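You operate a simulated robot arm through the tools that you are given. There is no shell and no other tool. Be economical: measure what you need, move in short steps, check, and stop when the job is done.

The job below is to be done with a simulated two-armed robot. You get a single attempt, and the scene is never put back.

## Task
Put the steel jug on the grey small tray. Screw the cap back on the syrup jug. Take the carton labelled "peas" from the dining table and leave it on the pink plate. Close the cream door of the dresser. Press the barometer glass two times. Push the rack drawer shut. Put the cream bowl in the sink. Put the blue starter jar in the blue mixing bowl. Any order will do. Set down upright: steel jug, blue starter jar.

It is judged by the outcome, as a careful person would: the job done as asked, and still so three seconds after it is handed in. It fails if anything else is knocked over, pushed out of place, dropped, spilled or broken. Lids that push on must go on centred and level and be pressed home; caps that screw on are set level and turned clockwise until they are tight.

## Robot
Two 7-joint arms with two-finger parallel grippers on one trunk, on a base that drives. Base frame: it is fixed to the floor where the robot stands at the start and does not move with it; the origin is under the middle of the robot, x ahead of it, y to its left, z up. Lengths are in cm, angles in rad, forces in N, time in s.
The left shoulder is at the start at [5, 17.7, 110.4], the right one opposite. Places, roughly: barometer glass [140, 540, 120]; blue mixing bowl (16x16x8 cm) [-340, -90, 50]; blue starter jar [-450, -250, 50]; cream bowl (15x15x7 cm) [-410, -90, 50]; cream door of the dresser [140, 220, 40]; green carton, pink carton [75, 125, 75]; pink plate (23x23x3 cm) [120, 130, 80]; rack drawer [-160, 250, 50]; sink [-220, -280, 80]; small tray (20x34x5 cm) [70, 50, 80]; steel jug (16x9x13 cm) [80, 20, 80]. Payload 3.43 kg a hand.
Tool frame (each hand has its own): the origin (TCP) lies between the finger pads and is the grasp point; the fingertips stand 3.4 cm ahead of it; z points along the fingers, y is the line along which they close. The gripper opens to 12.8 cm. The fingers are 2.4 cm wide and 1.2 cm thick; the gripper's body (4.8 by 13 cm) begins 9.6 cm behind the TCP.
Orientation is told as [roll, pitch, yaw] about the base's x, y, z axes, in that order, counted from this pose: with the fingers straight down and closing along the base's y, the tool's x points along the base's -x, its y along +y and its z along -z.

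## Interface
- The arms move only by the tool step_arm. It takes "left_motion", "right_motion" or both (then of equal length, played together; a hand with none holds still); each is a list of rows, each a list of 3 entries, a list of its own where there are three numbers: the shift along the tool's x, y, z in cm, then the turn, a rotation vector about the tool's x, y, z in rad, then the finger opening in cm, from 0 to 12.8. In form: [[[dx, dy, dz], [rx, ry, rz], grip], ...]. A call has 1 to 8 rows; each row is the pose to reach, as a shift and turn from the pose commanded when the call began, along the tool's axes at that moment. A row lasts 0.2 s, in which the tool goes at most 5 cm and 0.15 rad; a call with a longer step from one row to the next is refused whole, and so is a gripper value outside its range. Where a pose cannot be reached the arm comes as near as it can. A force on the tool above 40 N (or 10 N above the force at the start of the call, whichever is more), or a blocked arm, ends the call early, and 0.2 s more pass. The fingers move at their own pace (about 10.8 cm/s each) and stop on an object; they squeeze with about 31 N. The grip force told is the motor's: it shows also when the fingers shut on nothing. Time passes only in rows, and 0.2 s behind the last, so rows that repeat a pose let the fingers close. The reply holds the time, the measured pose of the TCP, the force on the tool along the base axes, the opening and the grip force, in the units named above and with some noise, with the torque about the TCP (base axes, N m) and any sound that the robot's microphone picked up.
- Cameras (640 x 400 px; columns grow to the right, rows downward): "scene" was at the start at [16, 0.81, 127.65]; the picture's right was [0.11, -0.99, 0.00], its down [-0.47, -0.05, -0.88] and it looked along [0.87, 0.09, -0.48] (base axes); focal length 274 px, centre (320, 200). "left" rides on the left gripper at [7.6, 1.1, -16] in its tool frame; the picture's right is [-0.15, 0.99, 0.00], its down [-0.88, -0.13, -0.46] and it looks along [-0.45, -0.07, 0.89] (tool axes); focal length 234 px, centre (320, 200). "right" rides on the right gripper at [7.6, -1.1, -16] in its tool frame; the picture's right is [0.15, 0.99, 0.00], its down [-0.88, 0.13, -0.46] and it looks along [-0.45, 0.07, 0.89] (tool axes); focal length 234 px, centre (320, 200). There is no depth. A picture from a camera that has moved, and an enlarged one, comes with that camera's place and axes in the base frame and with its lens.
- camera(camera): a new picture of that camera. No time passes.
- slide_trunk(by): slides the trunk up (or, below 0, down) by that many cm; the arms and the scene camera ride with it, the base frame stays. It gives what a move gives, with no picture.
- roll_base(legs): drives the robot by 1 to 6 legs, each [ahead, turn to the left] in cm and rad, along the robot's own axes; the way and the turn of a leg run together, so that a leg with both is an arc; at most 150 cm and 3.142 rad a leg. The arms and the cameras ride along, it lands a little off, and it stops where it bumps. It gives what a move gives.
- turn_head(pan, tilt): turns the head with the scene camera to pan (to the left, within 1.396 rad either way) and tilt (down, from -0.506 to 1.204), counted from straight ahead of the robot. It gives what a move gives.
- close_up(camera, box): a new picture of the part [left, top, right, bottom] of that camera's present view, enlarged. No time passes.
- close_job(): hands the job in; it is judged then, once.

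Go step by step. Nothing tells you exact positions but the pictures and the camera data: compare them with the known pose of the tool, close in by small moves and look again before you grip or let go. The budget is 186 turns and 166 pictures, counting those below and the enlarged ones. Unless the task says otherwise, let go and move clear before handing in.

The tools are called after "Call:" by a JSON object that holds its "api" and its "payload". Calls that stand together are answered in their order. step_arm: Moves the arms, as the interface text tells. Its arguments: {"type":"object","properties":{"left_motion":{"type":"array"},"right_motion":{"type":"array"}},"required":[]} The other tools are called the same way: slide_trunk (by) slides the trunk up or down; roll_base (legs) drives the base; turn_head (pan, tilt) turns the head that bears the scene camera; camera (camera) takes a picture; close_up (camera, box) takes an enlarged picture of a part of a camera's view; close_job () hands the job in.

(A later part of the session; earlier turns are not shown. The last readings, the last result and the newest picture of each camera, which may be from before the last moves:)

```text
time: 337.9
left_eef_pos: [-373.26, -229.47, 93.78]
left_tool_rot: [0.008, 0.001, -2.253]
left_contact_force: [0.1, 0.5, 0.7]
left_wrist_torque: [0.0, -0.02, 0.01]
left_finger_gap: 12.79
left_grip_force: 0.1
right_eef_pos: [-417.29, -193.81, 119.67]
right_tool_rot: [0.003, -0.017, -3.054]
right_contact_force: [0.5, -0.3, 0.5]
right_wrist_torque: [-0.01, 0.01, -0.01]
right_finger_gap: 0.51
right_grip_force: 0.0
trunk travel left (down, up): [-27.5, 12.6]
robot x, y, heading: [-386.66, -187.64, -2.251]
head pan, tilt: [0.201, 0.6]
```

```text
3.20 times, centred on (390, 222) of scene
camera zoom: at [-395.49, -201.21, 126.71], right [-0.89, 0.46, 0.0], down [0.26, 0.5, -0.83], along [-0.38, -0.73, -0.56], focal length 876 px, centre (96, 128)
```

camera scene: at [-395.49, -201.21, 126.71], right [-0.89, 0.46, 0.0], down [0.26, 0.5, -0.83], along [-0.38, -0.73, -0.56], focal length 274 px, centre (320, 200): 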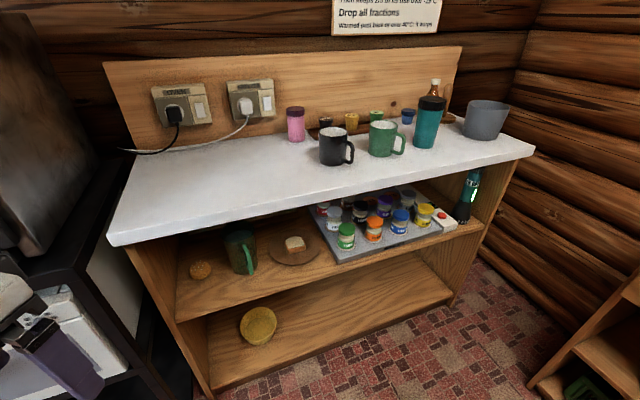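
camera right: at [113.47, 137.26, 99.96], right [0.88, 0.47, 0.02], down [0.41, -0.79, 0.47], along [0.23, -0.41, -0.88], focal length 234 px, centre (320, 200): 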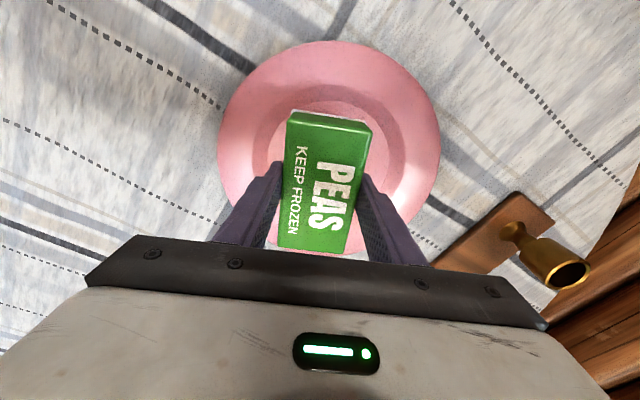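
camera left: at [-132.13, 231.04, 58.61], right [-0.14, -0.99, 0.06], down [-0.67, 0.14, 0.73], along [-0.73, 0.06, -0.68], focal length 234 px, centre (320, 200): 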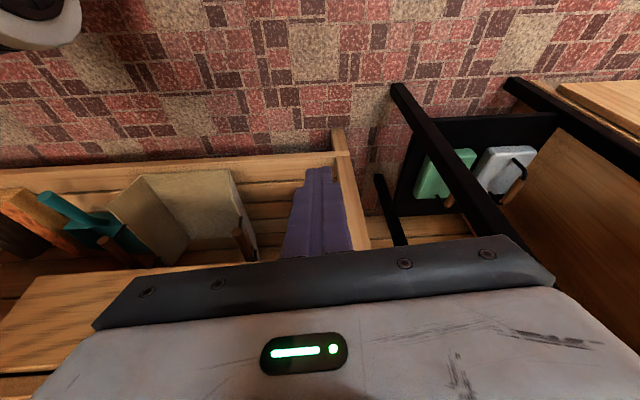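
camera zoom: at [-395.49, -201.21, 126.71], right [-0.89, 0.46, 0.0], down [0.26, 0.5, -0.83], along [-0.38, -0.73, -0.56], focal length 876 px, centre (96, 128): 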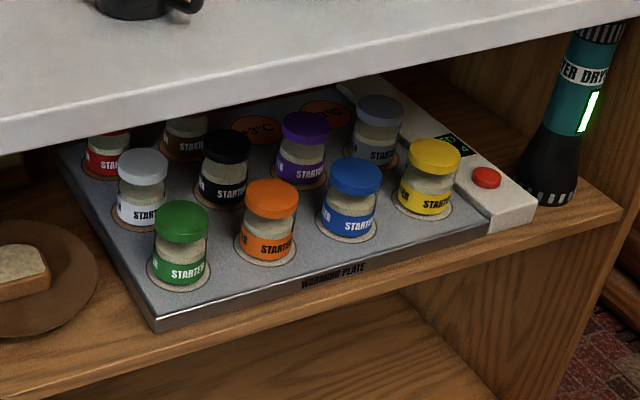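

The blue "starter" jar is in the front row on a warming plate (shelf at z≈50). I place the robot in front of it and prepare the right hand: unwound, tilted forward, trunk lower.

Call:
{"api": "roll_base", "payload": {"legs": [[0, -0.85], [60, 0], [0, 1.53]]}}

Call:
{"api": "slide_trunk", "payload": {"by": -18}}

Call:
{"api": "step_arm", "payload": {"right_motion": [[[0, 0, 2], [0, 0, -0.14], 4], [[0, 0, 4], [0, 0, -0.28], 8], [[0, 0, 6], [0, 0, -0.42], 9.5], [[0, 0, 8], [0, 0, -0.56], 9.5], [[0, 0, 10], [0, 0, -0.7], 9.5], [[0, 0, 12], [0, 0, -0.8], 9.5]]}}

Call:
{"api": "step_arm", "payload": {"right_motion": [[[0, 0, 2], [0, -0.14, 0], 9.5], [[0, 0, 4], [0, -0.28, 0], 9.5], [[0, 0, 6], [0, -0.42, 0], 9.5], [[0, 0, 8], [0, -0.56, 0], 9.5], [[0, 0, 10], [0, -0.7, 0], 9.5], [[0, 0, 12], [0, -0.84, 0], 9.5], [[0, 0, 14], [0, -0.97, 0], 9.5]]}}

Call:
{"api": "turn_head", "payload": {"pan": -0.1, "tilt": 0.55}}

Call:
{"api": "camera", "payload": {"camera": "scene"}}

Call:
{"api": "camera", "payload": {"camera": "right"}}

```text
time: 347.2
left_eef_pos: [-410.37, -214.76, 93.67]
left_tool_rot: [0.01, 0.001, -1.592]
left_contact_force: [-0.2, -0.8, 0.0]
left_wrist_torque: [0.01, 0.02, -0.03]
left_finger_gap: 12.8
left_grip_force: 0.1
right_eef_pos: [-467.22, -213.68, 119.6]
right_tool_rot: [0.003, -0.018, -2.395]
right_contact_force: [-0.2, -0.7, 0.6]
right_wrist_torque: [-0.05, -0.01, 0.01]
right_finger_gap: 0.51
right_grip_force: 0.1
trunk travel left (down, up): [-27.5, 12.6]
robot x, y, heading: [-446.66, -190.56, -1.594]
head pan, tilt: [0.201, 0.6]
```

```text
time: 349.2
left_eef_pos: [-410.33, -214.69, 75.76]
left_tool_rot: [0.01, 0.003, -1.592]
left_contact_force: [0.3, 0.7, -0.5]
left_wrist_torque: [0.0, -0.01, 0.0]
left_finger_gap: 12.77
left_grip_force: 0.0
right_eef_pos: [-467.23, -213.7, 101.62]
right_tool_rot: [0.004, -0.017, -2.396]
right_contact_force: [0.2, 0.3, 1.1]
right_wrist_torque: [0.01, -0.02, -0.01]
right_finger_gap: 0.52
right_grip_force: 0.1
trunk travel left (down, up): [-9.5, 30.6]
robot x, y, heading: [-447.11, -189.91, -1.592]
head pan, tilt: [0.201, 0.6]
```

```text
time: 350.6
left_eef_pos: [-410.39, -214.69, 75.7]
left_tool_rot: [0.008, 0.002, -1.592]
left_contact_force: [0.6, -0.7, 0.4]
left_wrist_torque: [-0.01, 0.0, 0.0]
left_finger_gap: 12.79
left_grip_force: 0.0
right_eef_pos: [-467.32, -213.89, 89.52]
right_tool_rot: [-0.008, -0.014, -1.593]
right_contact_force: [0.6, -0.5, 0.0]
right_wrist_torque: [0.04, -0.01, -0.04]
right_finger_gap: 9.51
right_grip_force: 0.1
trunk travel left (down, up): [-9.5, 30.6]
robot x, y, heading: [-447.0, -190.14, -1.597]
head pan, tilt: [0.201, 0.6]
```

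```text
time: 351.7
left_eef_pos: [-410.46, -214.75, 75.82]
left_tool_rot: [0.01, 0.001, -1.592]
left_contact_force: [0.8, 1.3, 0.0]
left_wrist_torque: [-0.01, -0.03, -0.04]
left_finger_gap: 12.78
left_grip_force: 0.1
right_eef_pos: [-463.95, -220.79, 89.35]
right_tool_rot: [-0.043, -0.574, -1.545]
right_contact_force: [-22.3, -9.3, -1.8]
right_wrist_torque: [0.74, -2.5, 3.66]
right_finger_gap: 9.47
right_grip_force: 0.1
right hand out of reach, approached as far as the arm can: row 2, 3, 4, 5
trunk travel left (down, up): [-9.5, 30.6]
robot x, y, heading: [-446.93, -190.35, -1.597]
head pan, tilt: [0.201, 0.6]
stopped in row 5 (right hand): the force on the tool passed its limit (the readings are from after the stop); the commanded pose is now the measured one
```

```text
time: 352.5
left_eef_pos: [-410.25, -214.71, 75.87]
left_tool_rot: [0.008, 0.003, -1.592]
left_contact_force: [-0.5, -0.5, -0.2]
left_wrist_torque: [0.02, 0.03, -0.01]
left_finger_gap: 12.76
left_grip_force: 0.0
right_eef_pos: [-463.78, -220.62, 89.38]
right_tool_rot: [-0.046, -0.574, -1.543]
right_contact_force: [-37.3, -7.1, 0.1]
right_wrist_torque: [0.67, -4.13, 6.13]
right_finger_gap: 9.47
right_grip_force: 0.0
trunk travel left (down, up): [-9.5, 30.6]
robot x, y, heading: [-446.68, -190.13, -1.589]
head pan, tilt: [-0.099, 0.55]
```

```text
45 pictures are left
camera scene: at [-448.14, -206.3, 109.16], right [-0.99, 0.12, 0.0], down [0.06, 0.52, -0.85], along [-0.1, -0.85, -0.52], focal length 274 px, centre (320, 200)
```

scene: 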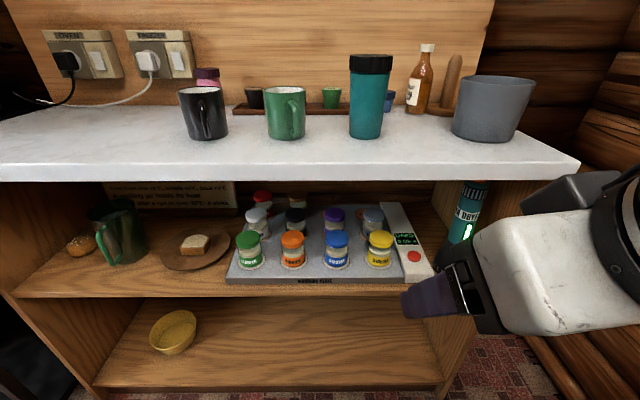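

```text
44 pictures are left
camera right: at [-464.61, -205.49, 98.73], right [0.99, 0.13, -0.12], down [0.16, -0.49, 0.86], along [0.05, -0.86, -0.5], focal length 234 px, centre (320, 200)
```

right: 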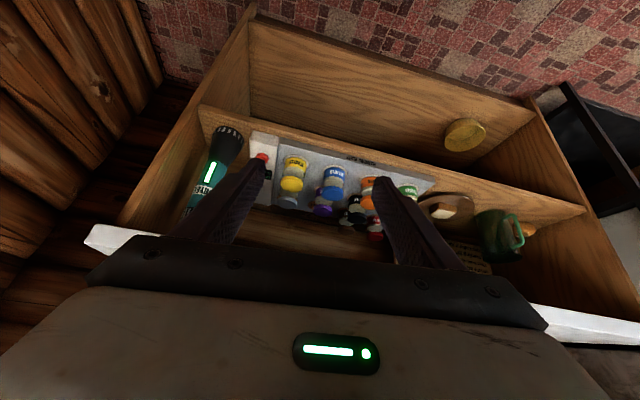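

The right arm got squeezed close to the body. Jar is at about [-458, -257.5], z 58–67. I relieve the arm by moving it forward and down.

Call:
{"api": "step_arm", "payload": {"right_motion": [[[-0.5, -1, 4], [0, 0, 0], 9.5], [[-1, -2, 8], [0, 0, 0], 9.5], [[-1.5, -2, 12], [0, 0, 0], 9.5], [[-1.9, -2, 15.5], [0, 0, 0], 9.5]]}}

```text
time: 353.5
left_eef_pos: [-410.38, -214.79, 75.8]
left_tool_rot: [0.009, 0.002, -1.592]
left_contact_force: [0.5, -0.5, 0.8]
left_wrist_torque: [-0.03, -0.02, -0.01]
left_finger_gap: 12.79
left_grip_force: 0.1
right_eef_pos: [-465.95, -230.59, 77.49]
right_tool_rot: [-0.039, -0.575, -1.55]
right_contact_force: [0.3, 0.4, 1.0]
right_wrist_torque: [0.02, 0.02, -0.05]
right_finger_gap: 9.49
right_grip_force: 0.1
right hand out of reach, approached as far as the arm can: row 1, 2
trunk travel left (down, up): [-9.5, 30.6]
robot x, y, heading: [-447.26, -190.63, -1.591]
head pan, tilt: [-0.099, 0.55]
```

Call:
{"api": "step_arm", "payload": {"right_motion": [[[-0.9, 1.5, 3.8], [0, -0.14, 0], 9.5], [[-1.9, 3, 7.6], [0, -0.28, 0], 9.5], [[-2.9, 4.6, 11.4], [0, -0.4, 0], 9.5], [[-3.8, 6.2, 15.2], [0, -0.4, 0], 9.5], [[-4.8, 7.7, 19.1], [0, -0.4, 0], 9.5], [[-4.8, 7.7, 19.1], [0, -0.4, 0], 9.5]]}}

Call:
{"api": "camera", "payload": {"camera": "scene"}}

Call:
{"api": "camera", "payload": {"camera": "right"}}

```text
time: 354.9
left_eef_pos: [-410.3, -214.69, 75.85]
left_tool_rot: [0.009, 0.002, -1.593]
left_contact_force: [0.0, 0.2, 0.7]
left_wrist_torque: [0.02, -0.02, -0.01]
left_finger_gap: 12.8
left_grip_force: 0.0
right_eef_pos: [-458.94, -245.39, 63.85]
right_tool_rot: [-0.062, -0.973, -1.522]
right_contact_force: [0.7, 0.0, 1.4]
right_wrist_torque: [-0.01, -0.01, 0.0]
right_finger_gap: 9.52
right_grip_force: 0.0
trunk travel left (down, up): [-9.5, 30.6]
robot x, y, heading: [-446.77, -190.5, -1.597]
head pan, tilt: [-0.099, 0.55]
```

```text
43 pictures are left
camera scene: at [-448.14, -206.3, 109.16], right [-0.99, 0.12, 0.0], down [0.06, 0.52, -0.85], along [-0.1, -0.85, -0.52], focal length 274 px, centre (320, 200)
```

scene: 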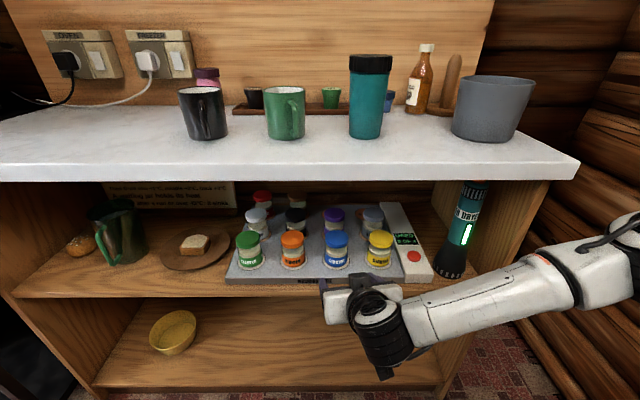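

```text
42 pictures are left
camera right: at [-459.95, -227.7, 66.55], right [0.98, 0.08, -0.15], down [0.16, -0.12, 0.98], along [0.06, -0.99, -0.13], focal length 234 px, centre (320, 200)
```

right: 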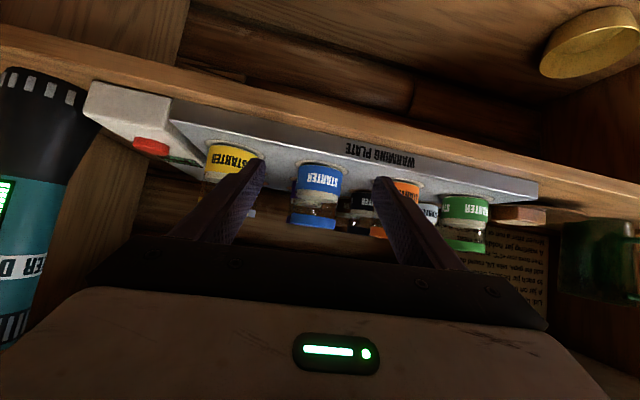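

The blue jar sits centred between the open fingers. I slide in, then close on it.

Call:
{"api": "step_arm", "payload": {"right_motion": [[[-1.7, 0.6, 2.5], [0, 0, 0], 9.5], [[-3.4, 0.6, 5], [0, 0, 0], 9.5], [[-5.1, 0.6, 7.6], [0, 0, 0], 9.5], [[-6.8, 0.6, 10.1], [0, 0, 0], 9.5], [[-6.8, 0.6, 10.1], [0, 0, 0], 9.5]]}}

Call:
{"api": "camera", "payload": {"camera": "right"}}

Call:
{"api": "close_up", "payload": {"camera": "scene", "box": [220, 190, 460, 340]}}

```text
time: 356.1
left_eef_pos: [-410.45, -214.64, 75.89]
left_tool_rot: [0.008, 0.0, -1.591]
left_contact_force: [-0.5, 0.1, -0.4]
left_wrist_torque: [-0.01, 0.01, 0.0]
left_finger_gap: 12.79
left_grip_force: 0.0
right_eef_pos: [-458.53, -257.49, 63.69]
right_tool_rot: [-0.061, -0.975, -1.523]
right_contact_force: [0.3, -0.3, 0.1]
right_wrist_torque: [0.02, -0.02, 0.03]
right_finger_gap: 9.54
right_grip_force: 0.1
trunk travel left (down, up): [-9.5, 30.6]
robot x, y, heading: [-447.03, -189.96, -1.596]
head pan, tilt: [-0.099, 0.55]
```

```text
41 pictures are left
camera right: at [-459.55, -239.9, 66.48], right [0.98, 0.08, -0.15], down [0.16, -0.12, 0.98], along [0.06, -0.99, -0.13], focal length 234 px, centre (320, 200)
```

right: 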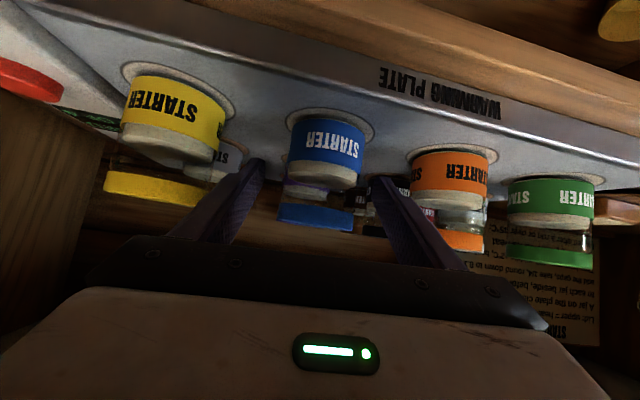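

```text
2.67 times, centred on (340, 265) of scene
camera zoom: at [-448.14, -206.3, 109.16], right [-0.99, 0.12, 0.0], down [0.06, 0.52, -0.85], along [-0.1, -0.85, -0.52], focal length 730 px, centre (267, 27)
```

zoom: 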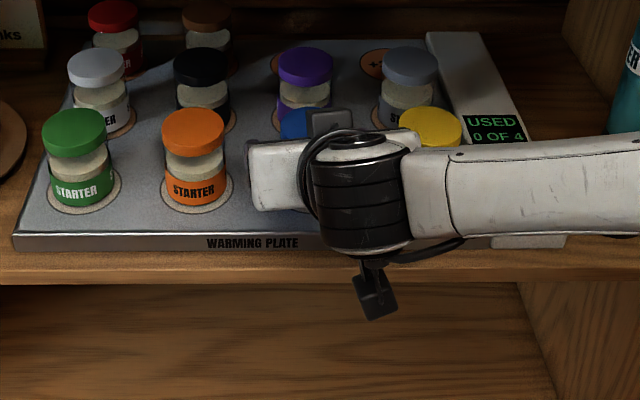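

The jar is centred at the fingers. I close the grip and lift slightly.

Call:
{"api": "step_arm", "payload": {"right_motion": [[[0, 0.2, 0], [0, 0, 0], 8], [[0, 0.2, 0], [0, 0, 0], 6.5], [[0, 0.2, 0], [0, 0, 0], 5], [[0, 0.2, 0], [0, 0, 0], 3.5], [[0, 0.2, 0], [0, 0, 0], 3.5]]}}

Call:
{"api": "step_arm", "payload": {"right_motion": [[[-0.8, 0, -0.56], [0, 0, 0], 3.5], [[-1.7, 0, -1.1], [0, 0, 0], 3.5], [[-2.5, 0, -1.7], [0, 0, 0], 3.5]]}}

Call:
{"api": "camera", "payload": {"camera": "right"}}

```text
time: 357.3
left_eef_pos: [-410.43, -214.66, 75.68]
left_tool_rot: [0.008, 0.002, -1.591]
left_contact_force: [-0.3, -1.1, 0.2]
left_wrist_torque: [0.01, -0.01, -0.01]
left_finger_gap: 12.79
left_grip_force: 0.1
right_eef_pos: [-458.32, -257.4, 63.91]
right_tool_rot: [-0.063, -0.975, -1.521]
right_contact_force: [-3.5, -2.3, 4.0]
right_wrist_torque: [-0.11, 0.04, -0.08]
right_finger_gap: 5.71
right_grip_force: 30.5
trunk travel left (down, up): [-9.5, 30.6]
robot x, y, heading: [-447.18, -190.32, -1.594]
head pan, tilt: [-0.099, 0.55]
```

```text
time: 358.1
left_eef_pos: [-410.43, -214.74, 75.77]
left_tool_rot: [0.009, 0.002, -1.592]
left_contact_force: [0.7, -0.5, 0.2]
left_wrist_torque: [0.0, 0.0, -0.02]
left_finger_gap: 12.8
left_grip_force: 0.0
right_eef_pos: [-458.13, -257.27, 66.74]
right_tool_rot: [-0.062, -0.972, -1.524]
right_contact_force: [-0.6, -0.4, -1.7]
right_wrist_torque: [0.01, 0.0, 0.02]
right_finger_gap: 5.66
right_grip_force: 30.8
trunk travel left (down, up): [-9.5, 30.6]
robot x, y, heading: [-446.79, -190.06, -1.591]
head pan, tilt: [-0.099, 0.55]
```

```text
39 pictures are left
camera right: at [-459.18, -239.68, 69.49], right [0.98, 0.08, -0.15], down [0.16, -0.12, 0.98], along [0.06, -0.99, -0.13], focal length 234 px, centre (320, 200)
```

right: 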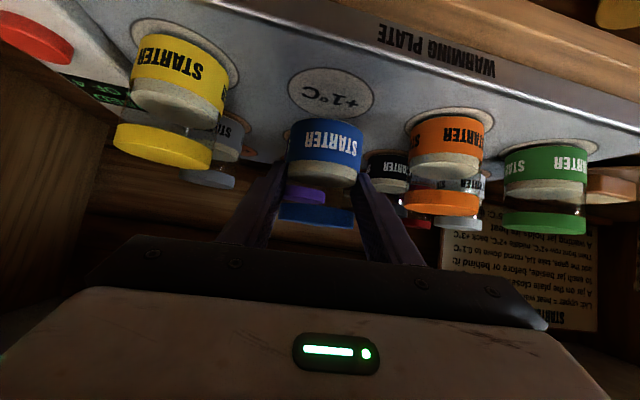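

The jar is up and level. I back out, draw the hand in, and drive round to face the blue mixing bowl.

Call:
{"api": "roll_base", "payload": {"legs": [[-22, 0]]}}

Call:
{"api": "step_arm", "payload": {"right_motion": [[[2.3, 0, -3.4], [0, 0, 0], 3.5], [[4.6, 0, -6.8], [0, 0, 0], 3.5], [[6.9, 0, -10.2], [0, 0, 0], 3.5], [[9.2, 0, -13.6], [0, 0, 0], 3.5]]}}

Call:
{"api": "roll_base", "payload": {"legs": [[0, 1.594], [91, 0], [0, 1.571]]}}

Call:
{"api": "turn_head", "payload": {"pan": -0.15, "tilt": 0.55}}

Call:
{"api": "camera", "payload": {"camera": "scene"}}

Call:
{"api": "camera", "payload": {"camera": "right"}}

```text
time: 359.7
left_eef_pos: [-409.94, -193.01, 75.85]
left_tool_rot: [0.008, 0.003, -1.589]
left_contact_force: [0.9, 0.0, -0.2]
left_wrist_torque: [-0.03, 0.03, 0.03]
left_finger_gap: 12.78
left_grip_force: 0.1
right_eef_pos: [-457.61, -235.63, 66.83]
right_tool_rot: [-0.06, -0.975, -1.52]
right_contact_force: [-0.4, 0.4, -2.4]
right_wrist_torque: [0.02, 0.0, -0.01]
right_finger_gap: 5.64
right_grip_force: 31.1
trunk travel left (down, up): [-9.5, 30.6]
robot x, y, heading: [-446.45, -168.81, -1.591]
head pan, tilt: [-0.099, 0.55]
```

```text
time: 360.7
left_eef_pos: [-409.96, -192.79, 75.82]
left_tool_rot: [0.011, 0.003, -1.588]
left_contact_force: [1.5, 0.2, -0.5]
left_wrist_torque: [0.02, 0.02, 0.01]
left_finger_gap: 12.81
left_grip_force: 0.1
right_eef_pos: [-457.6, -219.2, 66.78]
right_tool_rot: [-0.058, -0.974, -1.521]
right_contact_force: [-0.7, 0.7, -1.4]
right_wrist_torque: [0.01, 0.01, 0.03]
right_finger_gap: 5.64
right_grip_force: 30.8
trunk travel left (down, up): [-9.5, 30.6]
robot x, y, heading: [-446.5, -168.32, -1.587]
head pan, tilt: [-0.099, 0.55]
```

```text
time: 373.2
left_eef_pos: [-394.13, -144.35, 75.78]
left_tool_rot: [0.008, 0.004, 1.588]
left_contact_force: [0.6, -0.8, 0.5]
left_wrist_torque: [0.0, -0.02, 0.01]
left_finger_gap: 12.8
left_grip_force: 0.1
right_eef_pos: [-347.42, -116.36, 66.89]
right_tool_rot: [-0.061, -0.973, 1.657]
right_contact_force: [-0.3, -0.8, -2.3]
right_wrist_torque: [-0.01, 0.03, -0.01]
right_finger_gap: 5.64
right_grip_force: 31.6
trunk travel left (down, up): [-9.5, 30.6]
robot x, y, heading: [-356.84, -167.57, 1.587]
head pan, tilt: [-0.099, 0.55]
```

```text
time: 373.8
left_eef_pos: [-394.06, -144.43, 75.81]
left_tool_rot: [0.01, 0.004, 1.587]
left_contact_force: [-0.3, -0.7, -0.4]
left_wrist_torque: [0.01, -0.01, 0.01]
left_finger_gap: 12.81
left_grip_force: 0.1
right_eef_pos: [-347.36, -116.4, 66.72]
right_tool_rot: [-0.062, -0.974, 1.656]
right_contact_force: [0.9, -0.1, -1.1]
right_wrist_torque: [0.01, -0.04, 0.0]
right_finger_gap: 5.64
right_grip_force: 31.3
trunk travel left (down, up): [-9.5, 30.6]
robot x, y, heading: [-356.62, -167.3, 1.59]
head pan, tilt: [-0.15, 0.55]
```

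```text
38 pictures are left
camera scene: at [-355.75, -151.69, 109.16], right [0.99, -0.13, 0.0], down [-0.07, -0.52, -0.85], along [0.11, 0.84, -0.52], focal length 274 px, centre (320, 200)
```

scene: 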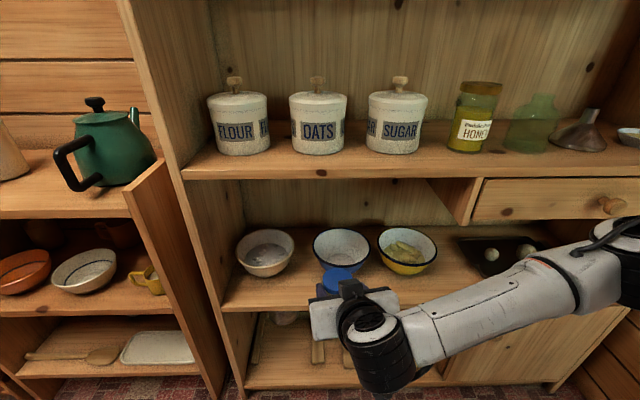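

```text
37 pictures are left
camera right: at [-345.74, -133.67, 69.56], right [-0.98, -0.12, -0.16], down [-0.17, 0.11, 0.98], along [-0.1, 0.99, -0.13], focal length 234 px, centre (320, 200)
```

right: 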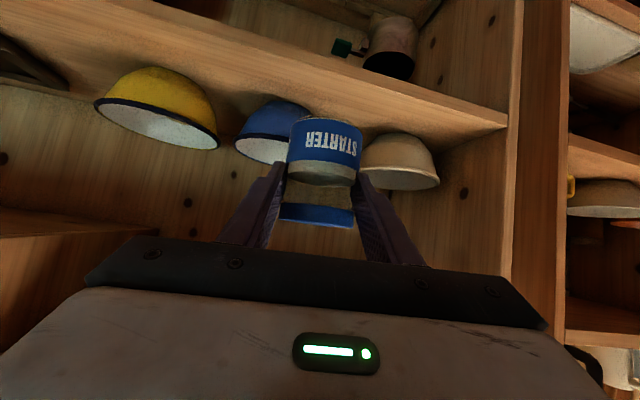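

The blue bowl's rim centre is near [-342, -92.8, 56.5]. I drive ahead so the jar comes over it.

Call:
{"api": "roll_base", "payload": {"legs": [[19, 0]]}}

Call:
{"api": "step_arm", "payload": {"right_motion": [[[0, -2.7, 0], [0, 0, 0], 3.5], [[0, -5.3, 0], [0, 0, 0], 3.5], [[-1.2, -5.3, 1.8], [0, 0, 0], 3.5]]}}

Call:
{"api": "camera", "payload": {"camera": "scene"}}

Call:
{"api": "camera", "payload": {"camera": "right"}}

```text
time: 375.4
left_eef_pos: [-394.38, -124.88, 75.65]
left_tool_rot: [0.009, 0.002, 1.587]
left_contact_force: [0.1, 0.6, -0.1]
left_wrist_torque: [-0.02, -0.04, 0.0]
left_finger_gap: 12.78
left_grip_force: 0.1
right_eef_pos: [-347.8, -96.89, 66.74]
right_tool_rot: [-0.062, -0.973, 1.658]
right_contact_force: [0.5, 0.4, -2.7]
right_wrist_torque: [-0.02, 0.03, 0.03]
right_finger_gap: 5.65
right_grip_force: 31.0
trunk travel left (down, up): [-9.5, 30.6]
robot x, y, heading: [-356.9, -148.06, 1.582]
head pan, tilt: [-0.15, 0.55]
```

```text
time: 376.2
left_eef_pos: [-394.35, -124.91, 75.84]
left_tool_rot: [0.008, 0.004, 1.588]
left_contact_force: [0.3, 0.5, 0.2]
left_wrist_torque: [0.01, 0.01, -0.01]
left_finger_gap: 12.8
left_grip_force: 0.1
right_eef_pos: [-342.51, -94.56, 67.05]
right_tool_rot: [-0.06, -0.972, 1.656]
right_contact_force: [0.4, -0.3, -2.1]
right_wrist_torque: [-0.01, -0.03, -0.01]
right_finger_gap: 5.64
right_grip_force: 30.8
trunk travel left (down, up): [-9.5, 30.6]
robot x, y, heading: [-357.04, -148.03, 1.588]
head pan, tilt: [-0.15, 0.55]
```

```text
36 pictures are left
camera scene: at [-356.09, -132.2, 109.16], right [0.99, -0.13, 0.0], down [-0.07, -0.52, -0.85], along [0.11, 0.84, -0.52], focal length 274 px, centre (320, 200)
```

scene: 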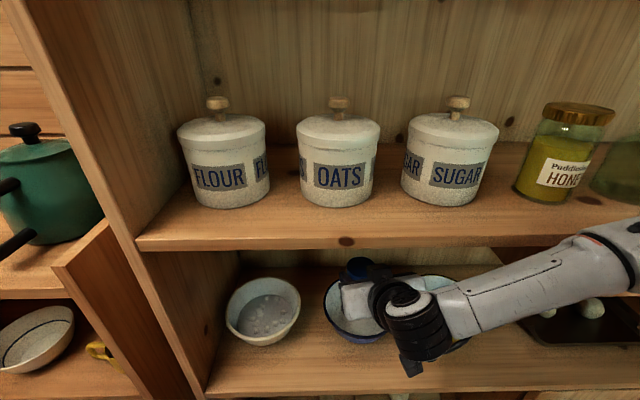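

```text
35 pictures are left
camera right: at [-340.87, -111.84, 69.75], right [-0.98, -0.12, -0.15], down [-0.17, 0.11, 0.98], along [-0.1, 0.99, -0.13], focal length 234 px, centre (320, 200)
```

right: 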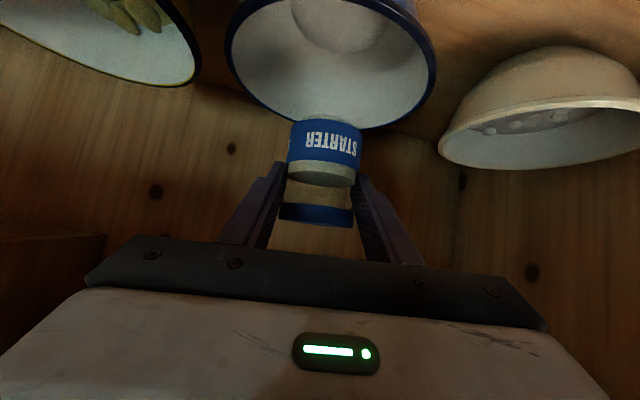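

The jar is centred over the bowl within about half a cm. I lower it.

Call:
{"api": "step_arm", "payload": {"right_motion": [[[2.5, -0.6, 1.7], [0, 0, 0], 3.5], [[5, -0.6, 3.4], [0, 0, 0], 3.5], [[7, -0.6, 4.8], [0, 0, 0], 3.5], [[8.2, -0.6, 5.6], [0, 0, 0], 3.5], [[8.7, -0.6, 5.9], [0, 0, 0], 3.5]]}}

Call:
{"api": "camera", "payload": {"camera": "right"}}

```text
time: 377.4
left_eef_pos: [-394.48, -125.69, 76.2]
left_tool_rot: [0.008, -0.012, 1.587]
left_contact_force: [-0.3, -0.4, 0.0]
left_wrist_torque: [0.01, 0.01, 0.02]
left_finger_gap: 12.8
left_grip_force: 0.1
right_eef_pos: [-344.22, -94.17, 59.38]
right_tool_rot: [-0.079, -0.981, 1.658]
right_contact_force: [0.4, 0.0, -1.9]
right_wrist_torque: [-0.01, 0.04, 0.02]
right_finger_gap: 5.63
right_grip_force: 31.1
right hand out of reach, approached as far as the arm can: row 2, 3, 4, 5
trunk travel left (down, up): [-9.5, 30.6]
robot x, y, heading: [-356.89, -148.11, 1.585]
head pan, tilt: [-0.15, 0.55]
```

```text
34 pictures are left
camera right: at [-342.81, -111.53, 62.12], right [-0.98, -0.1, -0.16], down [-0.18, 0.11, 0.98], along [-0.08, 0.99, -0.12], focal length 234 px, centre (320, 200)
```

right: 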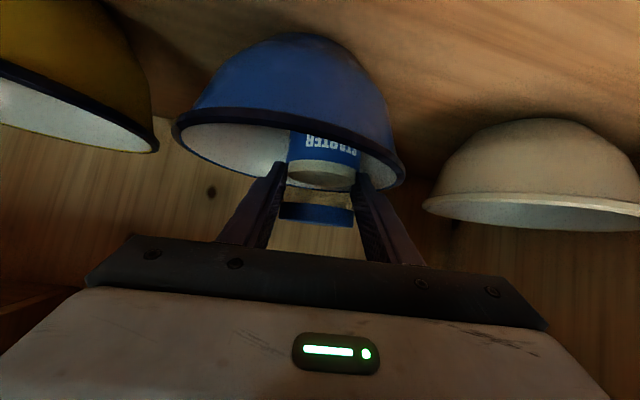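

The hand stopped short at z≈59; I check what limits the arm.

Call:
{"api": "camera", "payload": {"camera": "scene"}}

```text
33 pictures are left
camera scene: at [-356.05, -133.45, 109.47], right [0.99, -0.13, 0.0], down [-0.07, -0.51, -0.86], along [0.12, 0.85, -0.51], focal length 274 px, centre (320, 200)
```

scene: 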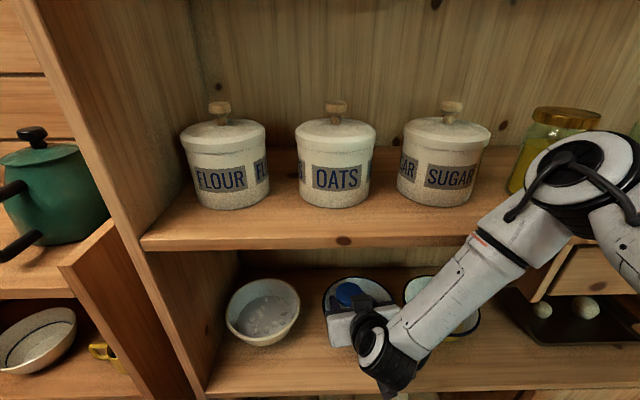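

The elbow swung up near the upper shelf. I reverse that, back the base away, lower the trunk and will approach with the arm more extended.

Call:
{"api": "step_arm", "payload": {"right_motion": [[[-2.2, 0, -1.5], [0, 0, 0], 3.5], [[-4.4, 0, -3], [0, 0, 0], 3.5], [[-6.6, 0, -4.4], [0, 0, 0], 3.5]]}}

Call:
{"api": "roll_base", "payload": {"legs": [[-22, 0]]}}

Call:
{"api": "camera", "payload": {"camera": "scene"}}

```text
time: 378.2
left_eef_pos: [-394.45, -124.76, 75.73]
left_tool_rot: [0.01, 0.005, 1.587]
left_contact_force: [0.5, 0.1, 0.9]
left_wrist_torque: [0.03, 0.01, -0.01]
left_finger_gap: 12.79
left_grip_force: 0.0
right_eef_pos: [-344.37, -93.83, 66.28]
right_tool_rot: [-0.062, -0.974, 1.656]
right_contact_force: [-0.5, 0.8, -2.0]
right_wrist_torque: [0.02, 0.0, 0.03]
right_finger_gap: 5.63
right_grip_force: 30.9
trunk travel left (down, up): [-9.5, 30.6]
robot x, y, heading: [-357.07, -147.86, 1.585]
head pan, tilt: [-0.15, 0.55]
```

```text
time: 379.9
left_eef_pos: [-394.08, -146.46, 75.75]
left_tool_rot: [0.007, 0.004, 1.582]
left_contact_force: [0.4, 0.4, 0.1]
left_wrist_torque: [-0.03, -0.02, 0.02]
left_finger_gap: 12.8
left_grip_force: 0.2
right_eef_pos: [-343.95, -115.53, 66.23]
right_tool_rot: [-0.062, -0.974, 1.656]
right_contact_force: [-0.2, 0.0, -1.7]
right_wrist_torque: [-0.03, 0.05, 0.02]
right_finger_gap: 5.61
right_grip_force: 30.7
trunk travel left (down, up): [-9.5, 30.6]
robot x, y, heading: [-356.75, -169.77, 1.591]
head pan, tilt: [-0.15, 0.55]
```

```text
32 pictures are left
camera scene: at [-355.71, -153.89, 109.16], right [0.99, -0.13, 0.0], down [-0.07, -0.52, -0.85], along [0.11, 0.84, -0.52], focal length 274 px, centre (320, 200)
```

scene: 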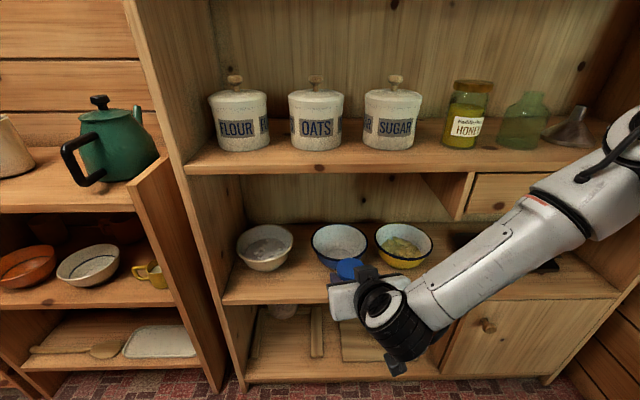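

Call:
{"api": "step_arm", "payload": {"right_motion": [[[-3.5, 0, -2.4], [0, 0, 0], 3.5], [[-7.4, 0, -5], [0, 0, 0], 3.5]]}}

Call:
{"api": "slide_trunk", "payload": {"by": -9}}

Call:
{"api": "roll_base", "payload": {"legs": [[6, 0]]}}

Call:
{"api": "step_arm", "payload": {"right_motion": [[[-2.1, -0.7, 3.1], [0, 0, 0], 3.5], [[-4.2, -1.4, 6.2], [0, 0, 0], 3.5], [[-6.3, -2, 9.3], [0, 0, 0], 3.5], [[-8.2, -2, 12.1], [0, 0, 0], 3.5]]}}

Call:
{"api": "camera", "payload": {"camera": "right"}}

```text
time: 380.5
left_eef_pos: [-394.01, -146.53, 75.73]
left_tool_rot: [0.008, 0.004, 1.585]
left_contact_force: [-0.6, -0.1, 0.7]
left_wrist_torque: [0.0, 0.04, 0.0]
left_finger_gap: 12.79
left_grip_force: 0.1
right_eef_pos: [-344.24, -115.51, 75.26]
right_tool_rot: [-0.063, -0.973, 1.658]
right_contact_force: [0.2, 0.6, -2.2]
right_wrist_torque: [-0.03, 0.0, 0.0]
right_finger_gap: 5.62
right_grip_force: 31.5
trunk travel left (down, up): [-9.5, 30.6]
robot x, y, heading: [-357.0, -169.37, 1.587]
head pan, tilt: [-0.15, 0.55]
```

```text
time: 381.7
left_eef_pos: [-394.09, -146.63, 66.71]
left_tool_rot: [0.009, 0.004, 1.585]
left_contact_force: [0.0, -1.0, 0.9]
left_wrist_torque: [-0.01, 0.02, 0.01]
left_finger_gap: 12.78
left_grip_force: 0.1
right_eef_pos: [-344.24, -115.55, 66.24]
right_tool_rot: [-0.059, -0.973, 1.656]
right_contact_force: [0.6, 0.6, -2.1]
right_wrist_torque: [0.0, -0.03, 0.01]
right_finger_gap: 5.65
right_grip_force: 31.2
trunk travel left (down, up): [-0.5, 39.6]
robot x, y, heading: [-356.81, -169.47, 1.587]
head pan, tilt: [-0.15, 0.55]
```

```text
time: 382.7
left_eef_pos: [-394.0, -140.55, 66.89]
left_tool_rot: [0.008, 0.002, 1.583]
left_contact_force: [0.4, 1.0, 0.1]
left_wrist_torque: [0.0, 0.01, -0.02]
left_finger_gap: 12.8
left_grip_force: 0.1
right_eef_pos: [-344.28, -109.5, 66.19]
right_tool_rot: [-0.062, -0.974, 1.658]
right_contact_force: [0.2, 0.0, -2.8]
right_wrist_torque: [0.02, 0.0, 0.0]
right_finger_gap: 5.63
right_grip_force: 30.8
trunk travel left (down, up): [-0.5, 39.6]
robot x, y, heading: [-356.89, -163.77, 1.586]
head pan, tilt: [-0.15, 0.55]
```

```text
time: 383.7
left_eef_pos: [-394.25, -140.51, 66.79]
left_tool_rot: [0.008, 0.003, 1.585]
left_contact_force: [0.5, -0.2, 0.1]
left_wrist_torque: [0.03, 0.01, -0.02]
left_finger_gap: 12.81
left_grip_force: 0.0
right_eef_pos: [-342.76, -95.0, 66.08]
right_tool_rot: [-0.063, -0.973, 1.656]
right_contact_force: [-0.4, 0.3, -1.9]
right_wrist_torque: [-0.01, -0.03, -0.02]
right_finger_gap: 5.63
right_grip_force: 30.9
trunk travel left (down, up): [-0.5, 39.6]
robot x, y, heading: [-356.85, -163.68, 1.586]
head pan, tilt: [-0.15, 0.55]
```

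```text
31 pictures are left
camera right: at [-341.07, -112.26, 69.03], right [-0.98, -0.12, -0.16], down [-0.17, 0.11, 0.98], along [-0.1, 0.99, -0.13], focal length 234 px, centre (320, 200)
```

right: 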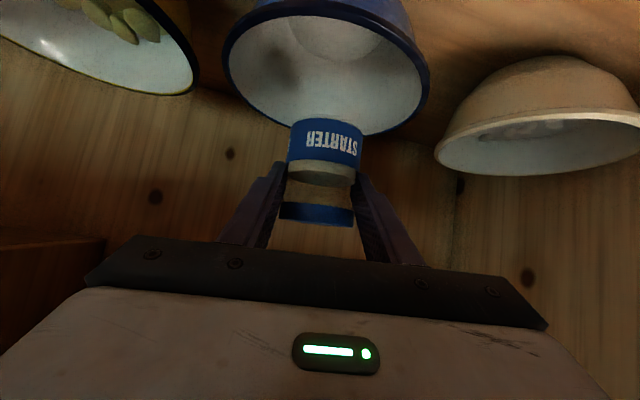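

The bowl centre is about 1.2 cm to the right of the jar; I correct and lower.

Call:
{"api": "step_arm", "payload": {"right_motion": [[[0, -1.2, 0], [0, 0, 0], 3.5], [[2.4, -1.2, 1.6], [0, 0, 0], 3.5], [[4.8, -1.2, 3.2], [0, 0, 0], 3.5], [[6.6, -1.2, 4.5], [0, 0, 0], 3.5], [[7.8, -1.2, 5.3], [0, 0, 0], 3.5]]}}

Call:
{"api": "close_up", "payload": {"camera": "scene", "box": [220, 140, 540, 400]}}

```text
time: 384.9
left_eef_pos: [-394.14, -140.48, 66.7]
left_tool_rot: [0.009, 0.002, 1.583]
left_contact_force: [0.2, -0.2, -0.5]
left_wrist_torque: [0.02, 0.0, 0.02]
left_finger_gap: 12.81
left_grip_force: 0.1
right_eef_pos: [-341.3, -94.71, 56.79]
right_tool_rot: [-0.062, -0.974, 1.655]
right_contact_force: [-0.4, -0.2, -1.5]
right_wrist_torque: [-0.02, -0.03, 0.0]
right_finger_gap: 5.62
right_grip_force: 31.0
trunk travel left (down, up): [-0.5, 39.6]
robot x, y, heading: [-357.03, -163.61, 1.586]
head pan, tilt: [-0.15, 0.55]
```

```text
1.54 times, centred on (380, 270) of scene
camera zoom: at [-355.8, -147.89, 100.16], right [0.99, -0.13, 0.0], down [-0.07, -0.52, -0.85], along [0.11, 0.84, -0.52], focal length 421 px, centre (228, 92)
```

zoom: 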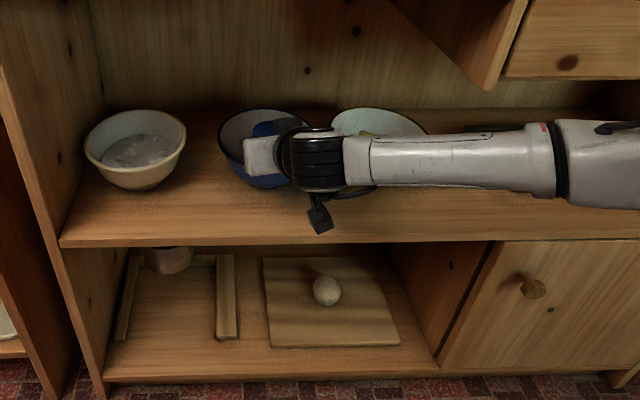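

Call:
{"api": "step_arm", "payload": {"right_motion": [[[0.4, 0, 0.28], [0, 0, 0], 3.5], [[0.8, 0, 0.56], [0, 0, 0], 3.5], [[1.2, 0, 0.8], [0, 0, 0], 3.5], [[1.5, 0, 1.0], [0, 0, 0], 3.5]]}}

Call:
{"api": "camera", "payload": {"camera": "right"}}

```text
time: 385.9
left_eef_pos: [-394.2, -140.66, 66.83]
left_tool_rot: [0.007, -0.003, 1.584]
left_contact_force: [-0.8, 0.5, -0.6]
left_wrist_torque: [-0.03, -0.01, 0.02]
left_finger_gap: 12.78
left_grip_force: 0.1
right_eef_pos: [-341.31, -94.49, 56.14]
right_tool_rot: [-0.059, -0.99, 1.652]
right_contact_force: [4.5, -11.2, 38.0]
right_wrist_torque: [-0.79, 1.05, 0.47]
right_finger_gap: 5.64
right_grip_force: 31.4
trunk travel left (down, up): [-0.5, 39.6]
robot x, y, heading: [-356.9, -164.06, 1.587]
head pan, tilt: [-0.15, 0.55]
```

```text
29 pictures are left
camera right: at [-339.69, -111.86, 58.73], right [-0.98, -0.11, -0.15], down [-0.16, 0.09, 0.98], along [-0.1, 0.99, -0.11], focal length 234 px, centre (320, 200)
```

right: 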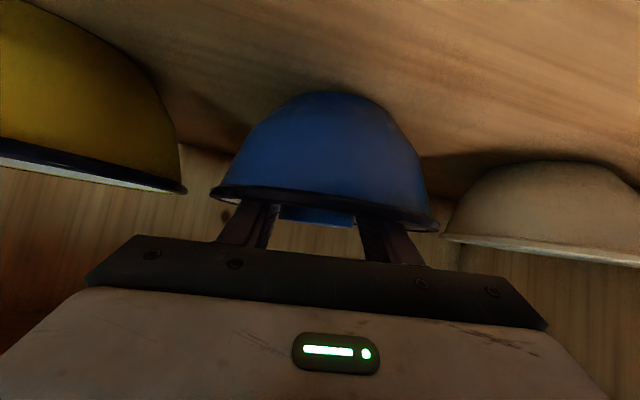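

Contact: the jar stands in the bowl. I ease the press, open a little and lift away.

Call:
{"api": "step_arm", "payload": {"right_motion": [[[-0.4, 0, -0.27], [0, 0, 0], 3.5], [[-0.4, 0, -0.27], [0, 0, 0], 6], [[-0.4, 0, -0.27], [0, 0, 0], 7.4], [[-0.4, 0, -0.27], [0, 0, 0], 7.4]]}}

Call:
{"api": "step_arm", "payload": {"right_motion": [[[-1.7, 0, -1.1], [0, 0, 0], 7.4], [[-4.1, 0, -2.8], [0, 0, 0], 7.4], [[-7.4, 0, -5], [0, 0, 0], 7.4], [[-9.9, 0, -6.7], [0, 0, 0], 7.4]]}}

Call:
{"api": "close_up", "payload": {"camera": "scene", "box": [220, 140, 540, 400]}}

```text
time: 386.9
left_eef_pos: [-394.11, -140.55, 66.71]
left_tool_rot: [0.008, 0.001, 1.586]
left_contact_force: [0.3, 0.6, 0.0]
left_wrist_torque: [0.01, -0.03, -0.01]
left_finger_gap: 12.82
left_grip_force: 0.0
right_eef_pos: [-341.33, -94.98, 55.57]
right_tool_rot: [-0.06, -0.972, 1.657]
right_contact_force: [-5.2, -0.3, 10.4]
right_wrist_torque: [-0.46, 0.31, -0.15]
right_finger_gap: 6.77
right_grip_force: 0.1
trunk travel left (down, up): [-0.5, 39.6]
robot x, y, heading: [-356.97, -163.65, 1.588]
head pan, tilt: [-0.15, 0.55]
```

```text
time: 387.9
left_eef_pos: [-394.03, -140.6, 66.67]
left_tool_rot: [0.009, 0.002, 1.584]
left_contact_force: [-0.8, -0.2, -0.3]
left_wrist_torque: [-0.02, 0.0, 0.0]
left_finger_gap: 12.78
left_grip_force: 0.0
right_eef_pos: [-341.71, -94.79, 67.38]
right_tool_rot: [-0.061, -0.972, 1.656]
right_contact_force: [0.3, 0.7, -0.4]
right_wrist_torque: [0.01, 0.03, 0.0]
right_finger_gap: 7.42
right_grip_force: 0.0
trunk travel left (down, up): [-0.5, 39.6]
robot x, y, heading: [-357.17, -163.43, 1.593]
head pan, tilt: [-0.15, 0.55]
```

```text
1.54 times, centred on (380, 270) of scene
camera zoom: at [-355.8, -147.9, 100.16], right [0.99, -0.13, 0.0], down [-0.07, -0.52, -0.85], along [0.11, 0.84, -0.52], focal length 421 px, centre (228, 92)
```

zoom: 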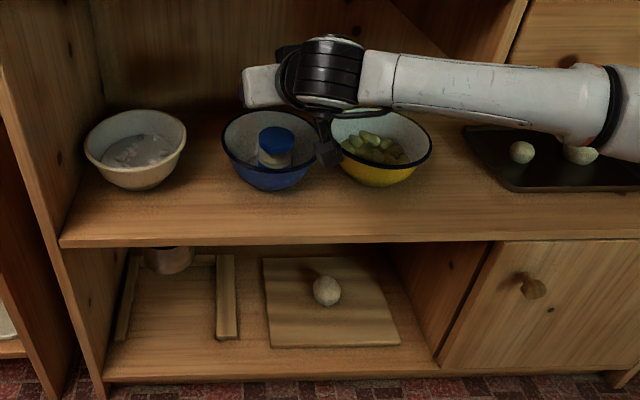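

The jar stands upright in the blue bowl. I back out, fold the right hand in and turn it for a front-rim pinch, then move over to the cream bowl.

Call:
{"api": "roll_base", "payload": {"legs": [[-26, 0]]}}

Call:
{"api": "step_arm", "payload": {"right_motion": [[[2.3, 0, -3.4], [0, 0.1, 0], 7.4], [[4.6, 0, -6.8], [0, 0.24, 0], 7.4], [[6.9, 0, -10.2], [0, 0.38, 0], 7.4], [[9.2, 0, -13.6], [0, 0.52, 0], 7.4], [[10.4, 0, -15.4], [0, 0.66, 0], 7.4], [[10.4, 0, -15.4], [0, 0.8, 0], 7.4], [[10.4, 0, -15.4], [0, 0.97, 0], 7.4]]}}

Call:
{"api": "step_arm", "payload": {"right_motion": [[[0, 0, 0], [0, 0, 0.145], 5], [[0, 0, 0], [0, 0, 0.29], 5], [[0, 0, 0], [0, 0, 0.435], 5], [[0, 0, 0], [0, 0, 0.58], 5], [[0, 0, 0], [0, 0, 0.725], 5], [[0, 0, 0], [0, 0, 0.87], 5], [[0, 0, 0], [0, 0, 1.015], 5], [[0, 0, 0], [0, 0, 1.16], 5]]}}

Call:
{"api": "step_arm", "payload": {"right_motion": [[[0, 0, 0], [0, 0, 0.145], 5], [[0, 0, 0], [0, 0, 0.29], 5], [[0, 0, 0], [0, 0, 0.435], 5], [[0, 0, 0], [0, 0, 0.47], 5]]}}

Call:
{"api": "roll_base", "payload": {"legs": [[0, 1.57], [65, 0], [0, -1.57]]}}

Call:
{"api": "camera", "payload": {"camera": "scene"}}

```text
time: 389.8
left_eef_pos: [-393.79, -166.73, 66.73]
left_tool_rot: [0.008, 0.002, 1.59]
left_contact_force: [-1.0, -0.9, 1.0]
left_wrist_torque: [-0.01, -0.01, -0.01]
left_finger_gap: 12.78
left_grip_force: 0.1
right_eef_pos: [-341.5, -120.68, 67.4]
right_tool_rot: [-0.063, -0.975, 1.66]
right_contact_force: [0.0, -0.8, 1.0]
right_wrist_torque: [0.01, -0.01, 0.0]
right_finger_gap: 7.39
right_grip_force: 0.1
trunk travel left (down, up): [-0.5, 39.6]
robot x, y, heading: [-356.87, -189.41, 1.589]
head pan, tilt: [-0.15, 0.55]
```

```text
refused: row 7 steps farther than a row can; nothing moved
```

```text
time: 391.6
left_eef_pos: [-393.74, -166.67, 66.73]
left_tool_rot: [0.009, 0.005, 1.589]
left_contact_force: [0.3, -1.0, 0.8]
left_wrist_torque: [0.01, 0.01, -0.03]
left_finger_gap: 12.8
left_grip_force: 0.1
right_eef_pos: [-341.47, -120.59, 67.44]
right_tool_rot: [0.925, -0.367, 0.28]
right_contact_force: [0.5, 0.0, -0.2]
right_wrist_torque: [0.01, -0.02, 0.0]
right_finger_gap: 5.0
right_grip_force: 0.0
trunk travel left (down, up): [-0.5, 39.6]
robot x, y, heading: [-356.59, -189.52, 1.589]
head pan, tilt: [-0.15, 0.55]
```

```text
time: 392.6
left_eef_pos: [-393.73, -166.71, 66.76]
left_tool_rot: [0.008, 0.002, 1.591]
left_contact_force: [0.3, -0.8, 0.4]
left_wrist_torque: [-0.01, -0.01, 0.01]
left_finger_gap: 12.81
left_grip_force: 0.0
right_eef_pos: [-341.53, -120.72, 67.48]
right_tool_rot: [0.974, 0.017, 0.004]
right_contact_force: [0.3, 0.4, 0.1]
right_wrist_torque: [0.0, 0.02, 0.01]
right_finger_gap: 5.01
right_grip_force: 0.0
trunk travel left (down, up): [-0.5, 39.6]
robot x, y, heading: [-356.44, -189.28, 1.59]
head pan, tilt: [-0.15, 0.55]
```

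```text
time: 399.4
left_eef_pos: [-438.07, -226.57, 66.82]
left_tool_rot: [0.009, 0.004, 3.141]
left_contact_force: [-1.2, -0.1, 0.2]
left_wrist_torque: [-0.05, 0.02, -0.03]
left_finger_gap: 12.83
left_grip_force: 0.1
right_eef_pos: [-482.61, -173.46, 67.61]
right_tool_rot: [0.971, 0.016, 1.554]
right_contact_force: [14.1, 1.5, 1.8]
right_wrist_torque: [0.02, 0.17, -0.25]
right_finger_gap: 4.6
right_grip_force: 0.0
trunk travel left (down, up): [-0.5, 39.6]
robot x, y, heading: [-414.51, -189.75, 3.138]
head pan, tilt: [-0.15, 0.55]
stopped in leg 2: the force on the tool passed its limit (the readings are from after the stop); the commanded pose is now the measured one
```

```text
27 pictures are left
camera scene: at [-430.22, -188.47, 100.17], right [0.15, 0.99, 0.0], down [0.52, -0.08, -0.85], along [-0.84, 0.13, -0.52], focal length 274 px, centre (320, 200)
```

scene: 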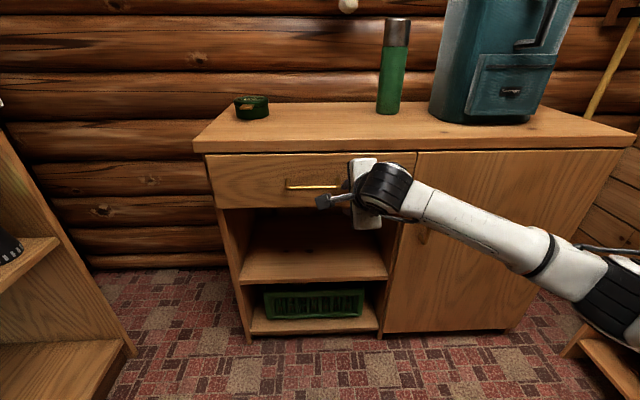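

The hand touched the cabinet front lightly and stopped; nothing moved. The pinch orientation is already set. I draw the hand in and to the centre, then turn to face the shelf.

Call:
{"api": "step_arm", "payload": {"right_motion": [[[0, -2.2, -3.3], [0, 0, 0], 5], [[1, -4.5, -6.6], [0.1, 0, 0], 5], [[4, -6.7, -9.9], [0.2, 0, 0], 5], [[7, -9, -13.2], [0.3, 0, 0], 5], [[10, -9, -13.2], [0.37, 0, 0], 5], [[12, -9, -13.2], [0.37, 0, 0], 5]]}}

Call:
{"api": "roll_base", "payload": {"legs": [[0, -1.567]]}}

Call:
{"api": "camera", "payload": {"camera": "scene"}}

Call:
{"api": "camera", "payload": {"camera": "right"}}

```text
refused: row 4 steps farther than a row can; nothing moved
```

```text
time: 403.7
left_eef_pos: [-450.7, -165.09, 66.76]
left_tool_rot: [0.009, 0.003, 1.542]
left_contact_force: [0.1, 0.2, -0.9]
left_wrist_torque: [0.01, -0.04, 0.0]
left_finger_gap: 12.79
left_grip_force: 0.0
right_eef_pos: [-396.49, -121.77, 67.66]
right_tool_rot: [0.973, 0.012, -0.042]
right_contact_force: [0.4, -0.6, -1.4]
right_wrist_torque: [0.01, 0.05, -0.01]
right_finger_gap: 5.0
right_grip_force: 0.0
trunk travel left (down, up): [-0.5, 39.6]
robot x, y, heading: [-414.31, -189.62, 1.541]
head pan, tilt: [-0.15, 0.55]
```

```text
26 pictures are left
camera scene: at [-412.68, -174.0, 100.16], right [0.98, -0.18, 0.0], down [-0.09, -0.51, -0.85], along [0.15, 0.84, -0.52], focal length 274 px, centre (320, 200)
```

scene: 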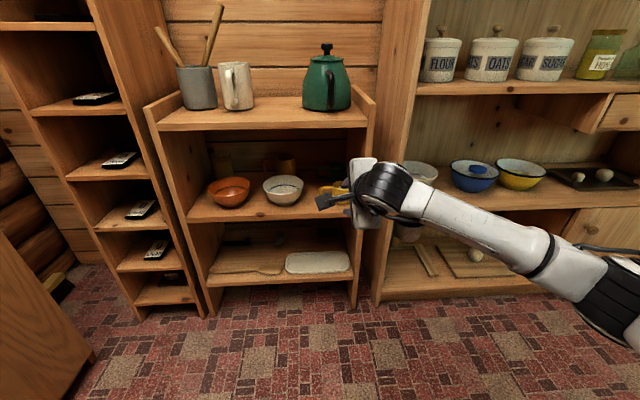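

```text
25 pictures are left
camera right: at [-404.46, -135.13, 75.82], right [-0.11, 0.56, 0.82], down [0.87, -0.34, 0.35], along [0.48, 0.75, -0.45], focal length 234 px, centre (320, 200)
```

right: 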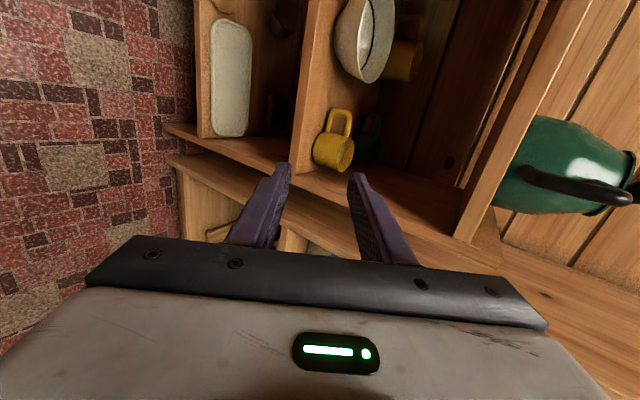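

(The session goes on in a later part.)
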